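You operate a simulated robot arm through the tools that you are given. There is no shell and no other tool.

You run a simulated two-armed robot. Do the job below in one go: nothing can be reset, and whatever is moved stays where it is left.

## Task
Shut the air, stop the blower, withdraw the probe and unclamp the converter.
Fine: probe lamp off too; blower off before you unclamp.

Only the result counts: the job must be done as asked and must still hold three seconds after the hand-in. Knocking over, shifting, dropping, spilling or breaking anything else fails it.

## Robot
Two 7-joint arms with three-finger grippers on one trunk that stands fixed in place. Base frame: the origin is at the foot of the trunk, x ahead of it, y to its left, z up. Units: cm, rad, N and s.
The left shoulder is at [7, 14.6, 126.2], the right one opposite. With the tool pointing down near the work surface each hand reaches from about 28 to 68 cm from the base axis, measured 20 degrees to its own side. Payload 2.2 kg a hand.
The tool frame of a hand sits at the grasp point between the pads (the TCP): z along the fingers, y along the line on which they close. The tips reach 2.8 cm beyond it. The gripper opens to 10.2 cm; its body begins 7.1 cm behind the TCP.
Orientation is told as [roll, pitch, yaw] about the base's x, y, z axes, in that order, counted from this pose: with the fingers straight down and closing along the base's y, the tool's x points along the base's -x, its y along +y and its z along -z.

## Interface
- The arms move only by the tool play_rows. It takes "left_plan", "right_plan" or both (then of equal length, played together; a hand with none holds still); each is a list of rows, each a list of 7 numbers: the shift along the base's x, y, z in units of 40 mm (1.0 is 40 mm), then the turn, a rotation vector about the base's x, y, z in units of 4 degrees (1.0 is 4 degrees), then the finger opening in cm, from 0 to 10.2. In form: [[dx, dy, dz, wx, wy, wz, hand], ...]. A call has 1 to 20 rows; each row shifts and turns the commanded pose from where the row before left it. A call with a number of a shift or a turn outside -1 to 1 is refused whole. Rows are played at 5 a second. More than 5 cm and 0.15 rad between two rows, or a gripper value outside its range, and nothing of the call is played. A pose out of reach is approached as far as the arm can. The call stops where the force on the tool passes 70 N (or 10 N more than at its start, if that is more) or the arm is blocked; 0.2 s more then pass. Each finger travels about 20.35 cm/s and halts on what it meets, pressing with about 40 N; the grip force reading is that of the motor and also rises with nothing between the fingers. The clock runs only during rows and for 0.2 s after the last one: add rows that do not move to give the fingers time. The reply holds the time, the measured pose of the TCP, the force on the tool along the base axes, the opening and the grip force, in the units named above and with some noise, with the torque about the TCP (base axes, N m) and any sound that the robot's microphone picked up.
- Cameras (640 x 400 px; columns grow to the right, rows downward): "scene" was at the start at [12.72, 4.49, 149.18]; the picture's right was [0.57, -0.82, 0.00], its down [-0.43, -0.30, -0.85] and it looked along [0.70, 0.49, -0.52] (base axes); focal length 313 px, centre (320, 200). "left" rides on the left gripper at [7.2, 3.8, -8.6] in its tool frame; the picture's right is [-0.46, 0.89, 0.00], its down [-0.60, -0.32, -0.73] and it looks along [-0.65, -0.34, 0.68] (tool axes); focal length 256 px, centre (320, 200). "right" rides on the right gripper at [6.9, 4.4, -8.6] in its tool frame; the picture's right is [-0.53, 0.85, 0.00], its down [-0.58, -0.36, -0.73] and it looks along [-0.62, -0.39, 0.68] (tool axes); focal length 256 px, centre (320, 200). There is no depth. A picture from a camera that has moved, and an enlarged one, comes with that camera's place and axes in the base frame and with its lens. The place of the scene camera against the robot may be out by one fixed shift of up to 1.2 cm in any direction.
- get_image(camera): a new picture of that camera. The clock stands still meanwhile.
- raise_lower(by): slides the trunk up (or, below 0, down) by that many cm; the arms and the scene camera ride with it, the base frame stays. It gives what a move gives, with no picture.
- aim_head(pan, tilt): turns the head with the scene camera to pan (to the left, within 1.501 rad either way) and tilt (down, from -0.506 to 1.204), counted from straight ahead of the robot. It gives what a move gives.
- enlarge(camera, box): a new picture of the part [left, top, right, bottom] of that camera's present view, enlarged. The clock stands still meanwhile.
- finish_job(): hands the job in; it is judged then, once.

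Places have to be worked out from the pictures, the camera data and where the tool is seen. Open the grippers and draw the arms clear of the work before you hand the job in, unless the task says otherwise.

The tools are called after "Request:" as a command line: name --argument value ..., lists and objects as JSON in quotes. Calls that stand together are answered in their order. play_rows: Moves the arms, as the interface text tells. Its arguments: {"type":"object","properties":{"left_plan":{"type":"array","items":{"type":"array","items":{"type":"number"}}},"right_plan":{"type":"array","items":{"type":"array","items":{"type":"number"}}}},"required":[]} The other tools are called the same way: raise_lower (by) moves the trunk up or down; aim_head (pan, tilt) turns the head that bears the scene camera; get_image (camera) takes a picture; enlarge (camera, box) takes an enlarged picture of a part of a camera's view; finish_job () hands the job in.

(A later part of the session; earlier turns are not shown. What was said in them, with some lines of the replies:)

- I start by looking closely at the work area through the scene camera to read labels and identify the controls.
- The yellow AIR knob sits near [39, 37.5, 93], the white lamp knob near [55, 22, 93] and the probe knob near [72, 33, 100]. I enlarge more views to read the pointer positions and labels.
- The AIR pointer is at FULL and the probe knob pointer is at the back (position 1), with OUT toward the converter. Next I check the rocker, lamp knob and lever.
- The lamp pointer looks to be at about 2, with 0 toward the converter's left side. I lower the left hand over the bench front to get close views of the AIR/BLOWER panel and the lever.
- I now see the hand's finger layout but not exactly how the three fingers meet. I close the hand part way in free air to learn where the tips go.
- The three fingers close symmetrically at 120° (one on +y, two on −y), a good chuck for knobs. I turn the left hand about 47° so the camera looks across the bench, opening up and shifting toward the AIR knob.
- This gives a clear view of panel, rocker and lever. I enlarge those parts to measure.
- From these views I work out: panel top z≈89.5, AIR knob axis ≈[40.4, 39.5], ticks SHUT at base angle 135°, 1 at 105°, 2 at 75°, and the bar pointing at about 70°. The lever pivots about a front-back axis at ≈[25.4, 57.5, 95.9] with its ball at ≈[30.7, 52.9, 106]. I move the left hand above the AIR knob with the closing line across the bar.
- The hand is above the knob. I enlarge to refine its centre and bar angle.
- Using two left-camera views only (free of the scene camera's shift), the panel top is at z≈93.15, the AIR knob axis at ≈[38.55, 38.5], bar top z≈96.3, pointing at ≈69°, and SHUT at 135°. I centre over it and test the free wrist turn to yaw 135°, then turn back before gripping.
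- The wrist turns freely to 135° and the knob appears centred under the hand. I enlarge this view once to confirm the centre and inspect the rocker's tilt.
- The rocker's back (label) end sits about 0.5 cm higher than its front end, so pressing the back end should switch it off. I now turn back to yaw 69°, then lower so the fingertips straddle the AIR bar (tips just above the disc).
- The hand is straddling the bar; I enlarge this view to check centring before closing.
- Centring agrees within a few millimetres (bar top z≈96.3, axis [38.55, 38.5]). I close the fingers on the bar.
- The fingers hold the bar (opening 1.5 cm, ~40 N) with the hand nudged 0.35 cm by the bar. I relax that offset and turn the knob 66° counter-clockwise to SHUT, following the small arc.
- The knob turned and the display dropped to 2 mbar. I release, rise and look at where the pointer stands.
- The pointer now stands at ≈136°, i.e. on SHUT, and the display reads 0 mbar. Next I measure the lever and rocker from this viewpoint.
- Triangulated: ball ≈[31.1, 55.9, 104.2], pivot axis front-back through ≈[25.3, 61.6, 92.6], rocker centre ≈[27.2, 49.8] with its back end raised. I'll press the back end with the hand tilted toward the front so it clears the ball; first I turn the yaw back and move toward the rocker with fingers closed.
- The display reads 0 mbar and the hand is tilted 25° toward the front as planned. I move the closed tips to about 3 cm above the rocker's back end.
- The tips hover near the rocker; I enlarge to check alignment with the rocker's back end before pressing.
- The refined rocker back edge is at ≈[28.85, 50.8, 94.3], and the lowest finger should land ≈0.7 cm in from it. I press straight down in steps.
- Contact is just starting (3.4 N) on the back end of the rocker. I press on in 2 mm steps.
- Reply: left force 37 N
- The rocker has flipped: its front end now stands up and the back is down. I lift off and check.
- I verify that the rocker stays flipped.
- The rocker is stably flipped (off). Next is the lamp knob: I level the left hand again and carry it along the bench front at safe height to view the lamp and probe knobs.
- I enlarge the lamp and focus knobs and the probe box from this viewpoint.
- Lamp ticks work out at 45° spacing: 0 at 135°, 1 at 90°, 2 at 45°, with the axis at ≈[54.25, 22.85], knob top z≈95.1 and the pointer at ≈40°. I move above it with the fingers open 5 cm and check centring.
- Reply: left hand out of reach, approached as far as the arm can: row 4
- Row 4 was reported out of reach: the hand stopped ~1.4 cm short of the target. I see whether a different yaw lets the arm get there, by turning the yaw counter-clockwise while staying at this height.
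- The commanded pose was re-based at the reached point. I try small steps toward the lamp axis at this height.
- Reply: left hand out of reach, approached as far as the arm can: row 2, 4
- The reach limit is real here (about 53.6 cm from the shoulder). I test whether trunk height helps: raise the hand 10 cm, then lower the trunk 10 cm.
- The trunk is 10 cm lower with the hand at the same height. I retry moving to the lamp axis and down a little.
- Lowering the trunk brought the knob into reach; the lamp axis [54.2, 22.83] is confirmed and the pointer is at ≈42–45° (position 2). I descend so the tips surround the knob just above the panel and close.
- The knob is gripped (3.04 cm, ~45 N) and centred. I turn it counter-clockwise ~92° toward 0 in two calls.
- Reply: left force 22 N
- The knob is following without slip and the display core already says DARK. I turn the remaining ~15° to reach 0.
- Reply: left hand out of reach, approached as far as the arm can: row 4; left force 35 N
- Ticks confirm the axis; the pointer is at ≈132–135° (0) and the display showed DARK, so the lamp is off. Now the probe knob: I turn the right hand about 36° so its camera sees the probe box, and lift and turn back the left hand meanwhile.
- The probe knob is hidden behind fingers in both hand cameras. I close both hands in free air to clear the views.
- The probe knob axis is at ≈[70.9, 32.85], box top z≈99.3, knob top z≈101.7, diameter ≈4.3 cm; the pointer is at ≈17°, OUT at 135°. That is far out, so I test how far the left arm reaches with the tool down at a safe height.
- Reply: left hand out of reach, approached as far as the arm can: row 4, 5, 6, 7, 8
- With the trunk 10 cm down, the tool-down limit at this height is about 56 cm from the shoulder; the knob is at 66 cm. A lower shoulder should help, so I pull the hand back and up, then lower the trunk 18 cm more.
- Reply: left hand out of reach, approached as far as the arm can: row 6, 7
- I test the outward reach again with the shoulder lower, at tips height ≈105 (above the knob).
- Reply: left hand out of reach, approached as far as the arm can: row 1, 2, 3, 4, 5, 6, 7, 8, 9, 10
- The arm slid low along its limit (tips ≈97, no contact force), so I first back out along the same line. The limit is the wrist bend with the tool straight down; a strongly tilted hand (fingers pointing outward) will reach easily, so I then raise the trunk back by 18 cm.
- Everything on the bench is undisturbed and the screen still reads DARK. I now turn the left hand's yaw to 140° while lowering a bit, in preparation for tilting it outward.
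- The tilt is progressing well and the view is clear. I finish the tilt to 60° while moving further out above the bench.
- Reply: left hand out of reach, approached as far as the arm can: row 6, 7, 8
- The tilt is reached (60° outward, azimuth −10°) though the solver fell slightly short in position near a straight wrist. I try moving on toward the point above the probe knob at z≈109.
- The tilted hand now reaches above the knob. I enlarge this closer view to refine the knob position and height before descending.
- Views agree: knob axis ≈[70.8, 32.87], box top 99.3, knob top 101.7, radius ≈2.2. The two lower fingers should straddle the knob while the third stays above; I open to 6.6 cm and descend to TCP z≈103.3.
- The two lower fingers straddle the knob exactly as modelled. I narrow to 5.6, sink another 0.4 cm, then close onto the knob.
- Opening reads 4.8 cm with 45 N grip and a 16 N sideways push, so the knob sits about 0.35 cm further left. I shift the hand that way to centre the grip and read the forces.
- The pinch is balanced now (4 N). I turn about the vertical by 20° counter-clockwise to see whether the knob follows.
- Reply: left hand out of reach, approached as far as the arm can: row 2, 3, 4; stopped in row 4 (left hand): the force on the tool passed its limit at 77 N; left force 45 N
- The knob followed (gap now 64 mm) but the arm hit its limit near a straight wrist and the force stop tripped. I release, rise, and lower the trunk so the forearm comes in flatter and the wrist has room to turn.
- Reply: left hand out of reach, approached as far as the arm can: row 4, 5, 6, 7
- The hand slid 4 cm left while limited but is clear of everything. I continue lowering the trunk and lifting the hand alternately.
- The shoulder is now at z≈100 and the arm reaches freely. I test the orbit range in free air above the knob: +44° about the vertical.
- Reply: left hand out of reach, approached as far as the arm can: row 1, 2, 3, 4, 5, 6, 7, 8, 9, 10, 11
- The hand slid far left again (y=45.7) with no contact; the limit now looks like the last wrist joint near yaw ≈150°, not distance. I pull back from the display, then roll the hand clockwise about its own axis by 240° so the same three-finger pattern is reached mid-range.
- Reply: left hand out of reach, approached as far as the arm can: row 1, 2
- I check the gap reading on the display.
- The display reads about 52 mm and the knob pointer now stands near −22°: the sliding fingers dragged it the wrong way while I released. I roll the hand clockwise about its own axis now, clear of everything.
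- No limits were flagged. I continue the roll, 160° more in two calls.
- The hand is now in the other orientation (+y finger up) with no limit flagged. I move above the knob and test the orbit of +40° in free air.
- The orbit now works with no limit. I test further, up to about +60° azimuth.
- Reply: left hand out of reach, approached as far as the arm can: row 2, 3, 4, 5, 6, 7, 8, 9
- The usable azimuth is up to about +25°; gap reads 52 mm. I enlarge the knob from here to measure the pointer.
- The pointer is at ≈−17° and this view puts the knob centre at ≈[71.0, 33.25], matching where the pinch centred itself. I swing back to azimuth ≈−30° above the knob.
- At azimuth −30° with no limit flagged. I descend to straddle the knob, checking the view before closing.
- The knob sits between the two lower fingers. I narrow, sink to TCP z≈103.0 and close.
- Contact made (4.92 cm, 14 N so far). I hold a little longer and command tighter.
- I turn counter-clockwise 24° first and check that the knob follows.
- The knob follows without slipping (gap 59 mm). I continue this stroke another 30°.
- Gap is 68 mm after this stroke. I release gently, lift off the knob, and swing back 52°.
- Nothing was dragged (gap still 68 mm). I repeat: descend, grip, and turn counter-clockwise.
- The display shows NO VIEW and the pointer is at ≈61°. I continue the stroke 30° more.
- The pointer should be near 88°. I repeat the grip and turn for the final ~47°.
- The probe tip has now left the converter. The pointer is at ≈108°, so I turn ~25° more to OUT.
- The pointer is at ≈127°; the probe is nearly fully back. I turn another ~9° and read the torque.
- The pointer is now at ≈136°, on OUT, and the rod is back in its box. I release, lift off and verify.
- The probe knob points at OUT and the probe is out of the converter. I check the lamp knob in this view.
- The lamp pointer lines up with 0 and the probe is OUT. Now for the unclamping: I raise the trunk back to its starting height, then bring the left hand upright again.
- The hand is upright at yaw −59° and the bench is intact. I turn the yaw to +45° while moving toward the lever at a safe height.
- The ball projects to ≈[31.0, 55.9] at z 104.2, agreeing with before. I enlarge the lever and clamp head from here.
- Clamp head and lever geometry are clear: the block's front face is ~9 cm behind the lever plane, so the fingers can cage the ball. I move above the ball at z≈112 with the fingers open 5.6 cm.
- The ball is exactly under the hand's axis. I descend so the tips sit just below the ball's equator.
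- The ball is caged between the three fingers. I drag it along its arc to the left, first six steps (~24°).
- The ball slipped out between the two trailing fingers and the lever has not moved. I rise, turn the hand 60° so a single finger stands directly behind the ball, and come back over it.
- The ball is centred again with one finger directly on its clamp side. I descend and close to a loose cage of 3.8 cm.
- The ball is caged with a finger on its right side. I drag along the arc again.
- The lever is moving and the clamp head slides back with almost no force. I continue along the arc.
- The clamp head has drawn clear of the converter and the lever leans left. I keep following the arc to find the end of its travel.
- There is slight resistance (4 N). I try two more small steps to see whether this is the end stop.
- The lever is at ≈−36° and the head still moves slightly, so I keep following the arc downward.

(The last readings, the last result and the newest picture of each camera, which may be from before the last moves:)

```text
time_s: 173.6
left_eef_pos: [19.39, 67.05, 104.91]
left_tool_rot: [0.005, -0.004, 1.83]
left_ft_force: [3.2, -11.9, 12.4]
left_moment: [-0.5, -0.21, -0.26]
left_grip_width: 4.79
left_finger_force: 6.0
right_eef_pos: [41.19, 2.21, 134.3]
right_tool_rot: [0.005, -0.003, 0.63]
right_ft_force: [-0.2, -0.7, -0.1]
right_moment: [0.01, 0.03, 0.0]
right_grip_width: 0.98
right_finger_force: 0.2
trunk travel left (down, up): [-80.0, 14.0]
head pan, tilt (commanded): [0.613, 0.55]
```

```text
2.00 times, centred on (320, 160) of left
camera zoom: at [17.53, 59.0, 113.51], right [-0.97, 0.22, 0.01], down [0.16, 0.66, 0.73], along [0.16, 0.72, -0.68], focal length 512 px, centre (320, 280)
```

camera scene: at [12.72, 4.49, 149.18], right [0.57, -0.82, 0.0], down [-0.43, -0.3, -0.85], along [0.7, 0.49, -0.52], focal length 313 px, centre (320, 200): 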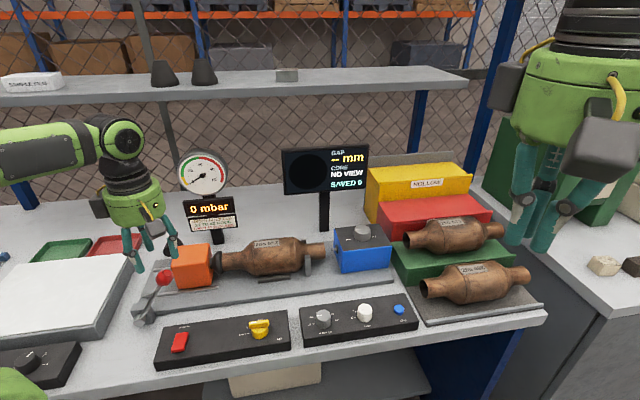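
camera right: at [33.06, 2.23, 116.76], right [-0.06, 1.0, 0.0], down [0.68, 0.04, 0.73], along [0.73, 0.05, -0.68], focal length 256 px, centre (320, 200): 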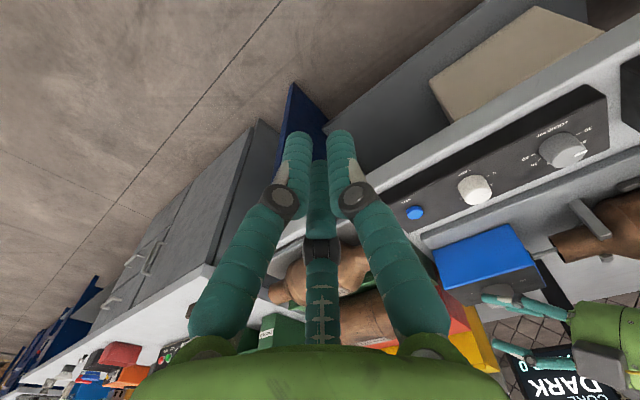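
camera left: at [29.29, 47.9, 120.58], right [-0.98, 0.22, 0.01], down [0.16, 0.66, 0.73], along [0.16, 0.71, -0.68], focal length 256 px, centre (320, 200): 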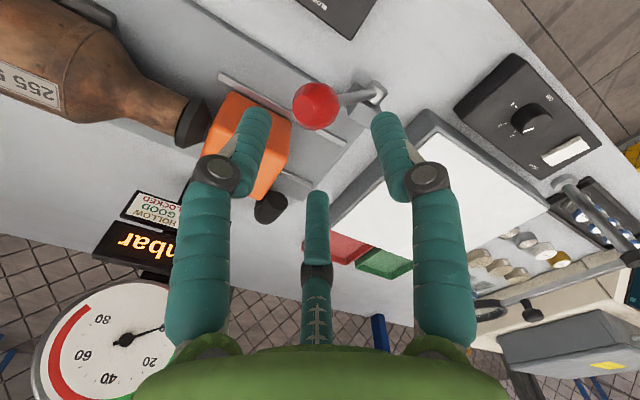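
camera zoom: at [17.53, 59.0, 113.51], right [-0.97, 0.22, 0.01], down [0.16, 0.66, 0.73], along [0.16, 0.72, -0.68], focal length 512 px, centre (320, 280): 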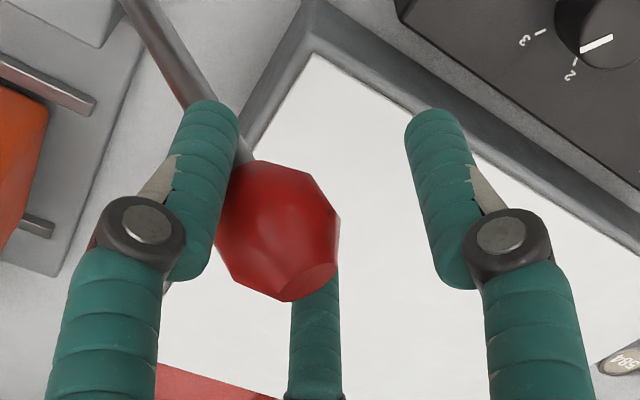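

The lever no longer moves while force rises to ~17 N, so this is its open end stop. I open the fingers and lift straight off.

Request:
play_rows --left_plan '[[0.05, -0.05, 0.08, 0, 0, 0, 5.5], [0.05, -0.05, 0.1, 0, 0, 0, 7], [0, 0, 0.1, 0, 0, 0, 7.5], [0, 0, 0.3, 0, 0, 0, 7.5], [0, 0, 0.6, 0, 0, 0, 7.5], [0, 0, 0.8, 0, 0, 0, 7.5], [0, 0, 0.8, 0, 0, 0, 7.5], [0, 0, 0, 0, 0, 0, 7.5]]'

Request:
get_image --camera "left"

Request:
get_image --camera "scene"

Request:
enlarge --camera "scene" --box '[80, 210, 260, 340]'

```text
time_s: 175.4
left_eef_pos: [19.73, 67.1, 115.65]
left_tool_rot: [0.007, -0.004, 1.831]
left_ft_force: [0.2, 0.4, 0.2]
left_moment: [0.01, -0.01, -0.02]
left_grip_width: 7.48
left_finger_force: 0.0
right_eef_pos: [41.17, 2.81, 134.05]
right_tool_rot: [0.001, 0.0, 0.627]
right_ft_force: [0.3, 0.1, -1.2]
right_moment: [0.02, 0.05, -0.02]
right_grip_width: 1.01
right_finger_force: 0.0
trunk travel left (down, up): [-80.0, 14.0]
head pan, tilt (commanded): [0.613, 0.55]
```

```text
taken
camera left: at [17.91, 59.08, 124.38], right [-0.98, 0.22, 0.01], down [0.16, 0.66, 0.73], along [0.16, 0.71, -0.68], focal length 256 px, centre (320, 200)
```

left: 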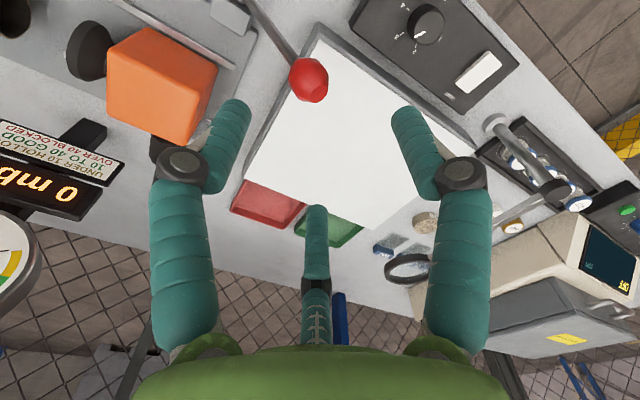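

```text
taken
camera scene: at [12.74, 4.5, 149.18], right [0.57, -0.82, 0.0], down [-0.43, -0.3, -0.85], along [0.7, 0.49, -0.52], focal length 313 px, centre (320, 200)
```

scene: 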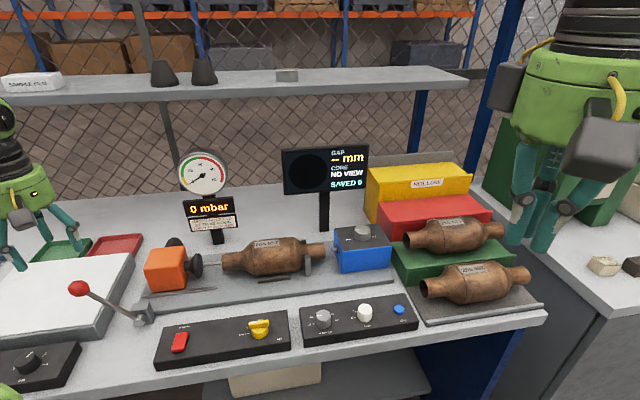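

```text
3.08 times, centred on (170, 275) of scene
camera zoom: at [12.74, 4.5, 149.18], right [0.57, -0.82, 0.0], down [-0.43, -0.3, -0.85], along [0.7, 0.49, -0.52], focal length 963 px, centre (782, -31)
```

zoom: 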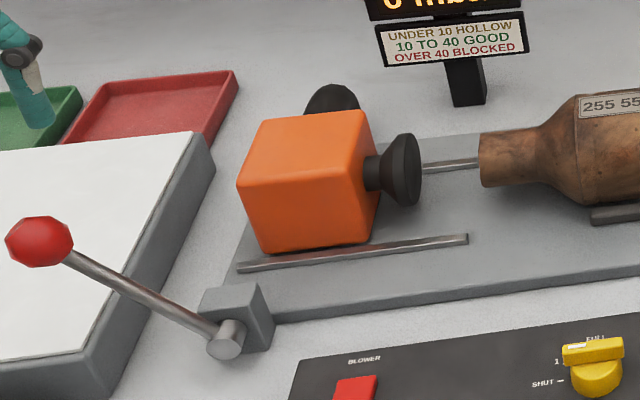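

The clamp is fully open and the converter still rests in its cradle. I check the final state of all controls in enlarged views.

Request:
enlarge --camera "scene" --box '[150, 300, 300, 370]'

Request:
enlarge --camera "scene" --box '[300, 210, 420, 345]'

Request:
enlarge --camera "scene" --box '[340, 295, 390, 330]'

Request:
enlarge --camera "scene" --box '[230, 300, 290, 340]'

```text
4.27 times, centred on (225, 335) of scene
camera zoom: at [12.74, 4.5, 149.18], right [0.57, -0.82, 0.0], down [-0.43, -0.3, -0.85], along [0.7, 0.49, -0.52], focal length 1336 px, centre (725, -376)
```

zoom: 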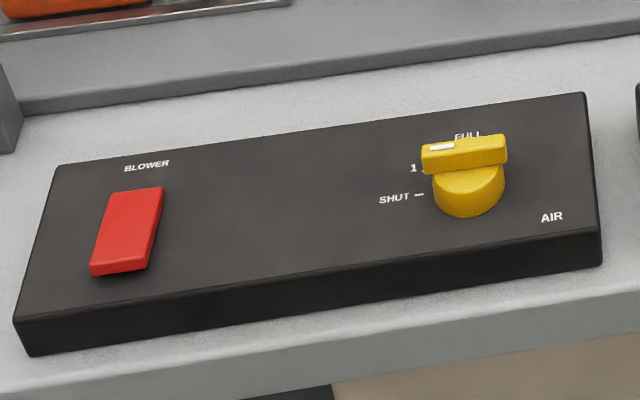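

```text
2.96 times, centred on (360, 278) of scene
camera zoom: at [12.74, 4.5, 149.18], right [0.57, -0.82, 0.0], down [-0.43, -0.3, -0.85], along [0.7, 0.49, -0.52], focal length 928 px, centre (202, -30)
```

zoom: 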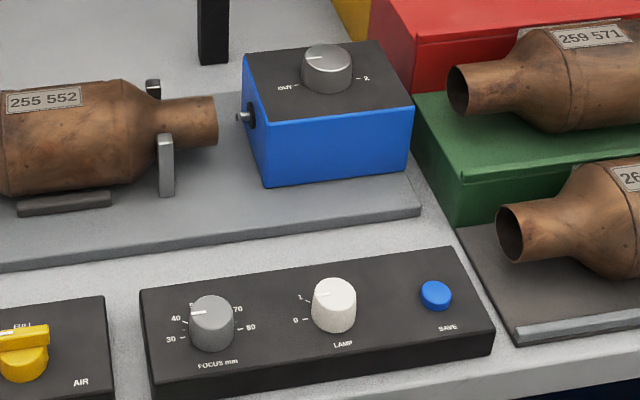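

```text
11.43 times, centred on (365, 312) of scene
camera zoom: at [12.74, 4.5, 149.18], right [0.57, -0.82, 0.0], down [-0.43, -0.3, -0.85], along [0.7, 0.49, -0.52], focal length 3577 px, centre (-194, -1086)
```

zoom: 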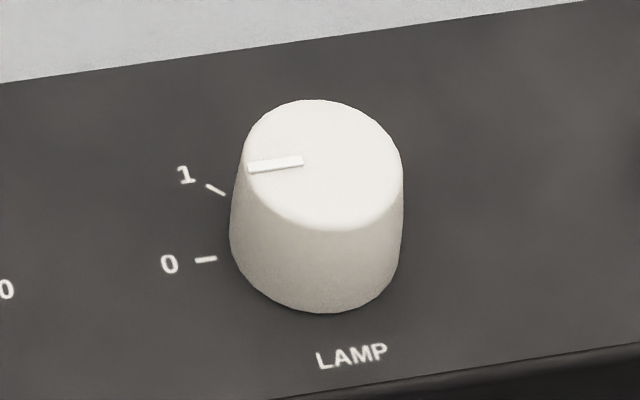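

```text
10.00 times, centred on (260, 320) of scene
camera zoom: at [12.74, 4.5, 149.18], right [0.57, -0.82, 0.0], down [-0.43, -0.3, -0.85], along [0.7, 0.49, -0.52], focal length 3130 px, centre (920, -1000)
```

zoom: 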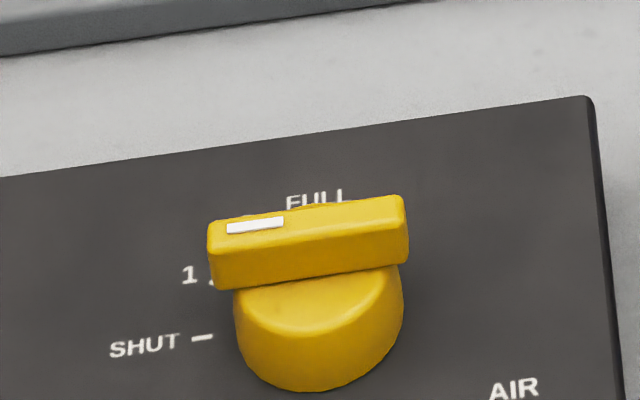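

All pointers line up: AIR at SHUT, rocker off, LAMP at 0, probe OUT, SAVED 0, clamp open. I raise the left hand back toward its starting pose and open both grippers.

Request:
play_rows --left_plan '[[0, 0, 0.8, 0, 0, 0, 8], [0, 0, 0.8, 0, 0, 0, 9], [0.2, -0.3, 0.6, 0, 0, 0, 10.2], [0.3, -0.4, 0.6, 0, 0, 0, 10.2], [0.4, -0.5, 0.3, 0, 0, 0, 10.2], [0.4, -0.5, 0, 0, 0, 0, 10.2], [0.4, -0.5, 0, 0, 0, 0, 10.2], [0.4, -0.5, 0, 0, 0, 0, 10.2], [0.4, -0.5, 0, 0, 0, 0, 10.2], [0, 0, 0, 0, 0, 0, 10.2]]' --right_plan '[[0, 0, 0, 0, 0, 0, 4], [0, 0, 0, 0, 0, 0, 8], [0, 0, 0, 0, 0, 0, 10.2], [0, 0, 0, 0, 0, 0, 10.2], [0, 0, 0, 0, 0, 0, 10.2], [0, 0, 0, 0, 0, 0, 10.2], [0, 0, 0, 0, 0, 0, 10.2], [0, 0, 0, 0, 0, 0, 10.2], [0, 0, 0, 0, 0, 0, 10.2], [0, 0, 0, 0, 0, 0, 10.2]]'

Request:
get_image --camera "scene"

Request:
get_image --camera "left"

```text
time_s: 177.6
left_eef_pos: [29.74, 54.58, 128.09]
left_tool_rot: [0.01, -0.006, 1.829]
left_ft_force: [-0.4, -0.4, 0.7]
left_moment: [0.01, 0.01, 0.01]
left_grip_width: 10.2
left_finger_force: 0.0
right_eef_pos: [41.18, 2.8, 134.23]
right_tool_rot: [0.001, 0.001, 0.627]
right_ft_force: [-0.6, -0.2, 0.1]
right_moment: [-0.01, -0.01, 0.01]
right_grip_width: 10.19
right_finger_force: 0.1
trunk travel left (down, up): [-80.0, 14.0]
head pan, tilt (commanded): [0.613, 0.55]
```

```text
taken
camera scene: at [12.68, 4.52, 149.18], right [0.57, -0.82, 0.0], down [-0.43, -0.3, -0.85], along [0.7, 0.49, -0.52], focal length 313 px, centre (320, 200)
```

scene: 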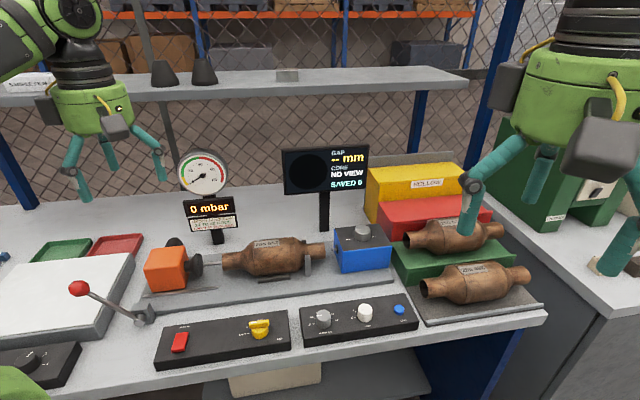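

```text
taken
camera left: at [28.06, 46.57, 136.72], right [-0.98, 0.22, 0.01], down [0.16, 0.66, 0.73], along [0.16, 0.71, -0.68], focal length 256 px, centre (320, 200)
```

left: 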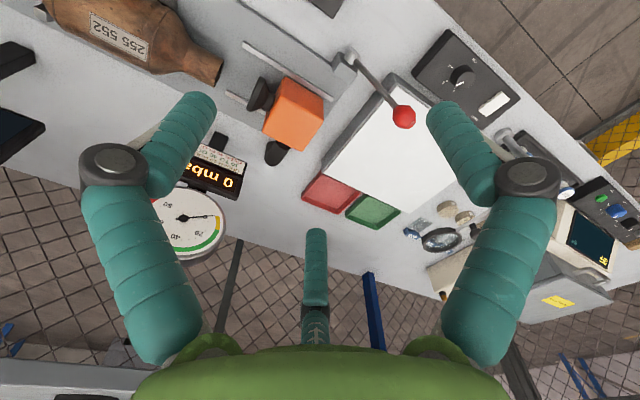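

Both arms are clear with grippers open; the lever stays open, the display reads NO VIEW / SAVED 0, pressure is 0 mbar and nothing else has moved. I hand the job in.

Request:
finish_job

```text
The job is handed in.
```

The air is shut, the blower is off, the probe is out of the converter, the probe lamp is off, and the converter is unclamped. I handed the job in; the judge's result hasn't come back.

- **Air:** the yellow AIR knob points at SHUT, and the display reads 0 mbar.
- **Blower:** the red rocker is flipped to its other position. I took that as off: there is no separate indicator, and the pressure was already 0 from shutting the air. I did this before touching the clamp.
- **Lamp:** the LAMP knob points at 0. The display went from BLURRED to DARK as it turned.
- **Probe:** its knob points at OUT, and the rod tip is visibly clear of the converter. The display shows "-- mm" and NO VIEW.
- **Clamp:** the lever is at its open stop on the left, and the clamp head has drawn back from the converter, which is still sitting in its cradle.

During an early release my fingers dragged the probe knob the wrong way. The gap fell from 64 mm to 52 mm, meaning the probe briefly went deeper into the converter. I then turned it back out to OUT. I saw no sign of contact or damage in the pictures, but I couldn't look inside the converter.

The focus setting and the SAVE count (0) look unchanged. In the pictures everything else on the bench is where it was. Both grippers are open and the arms are clear of the work.
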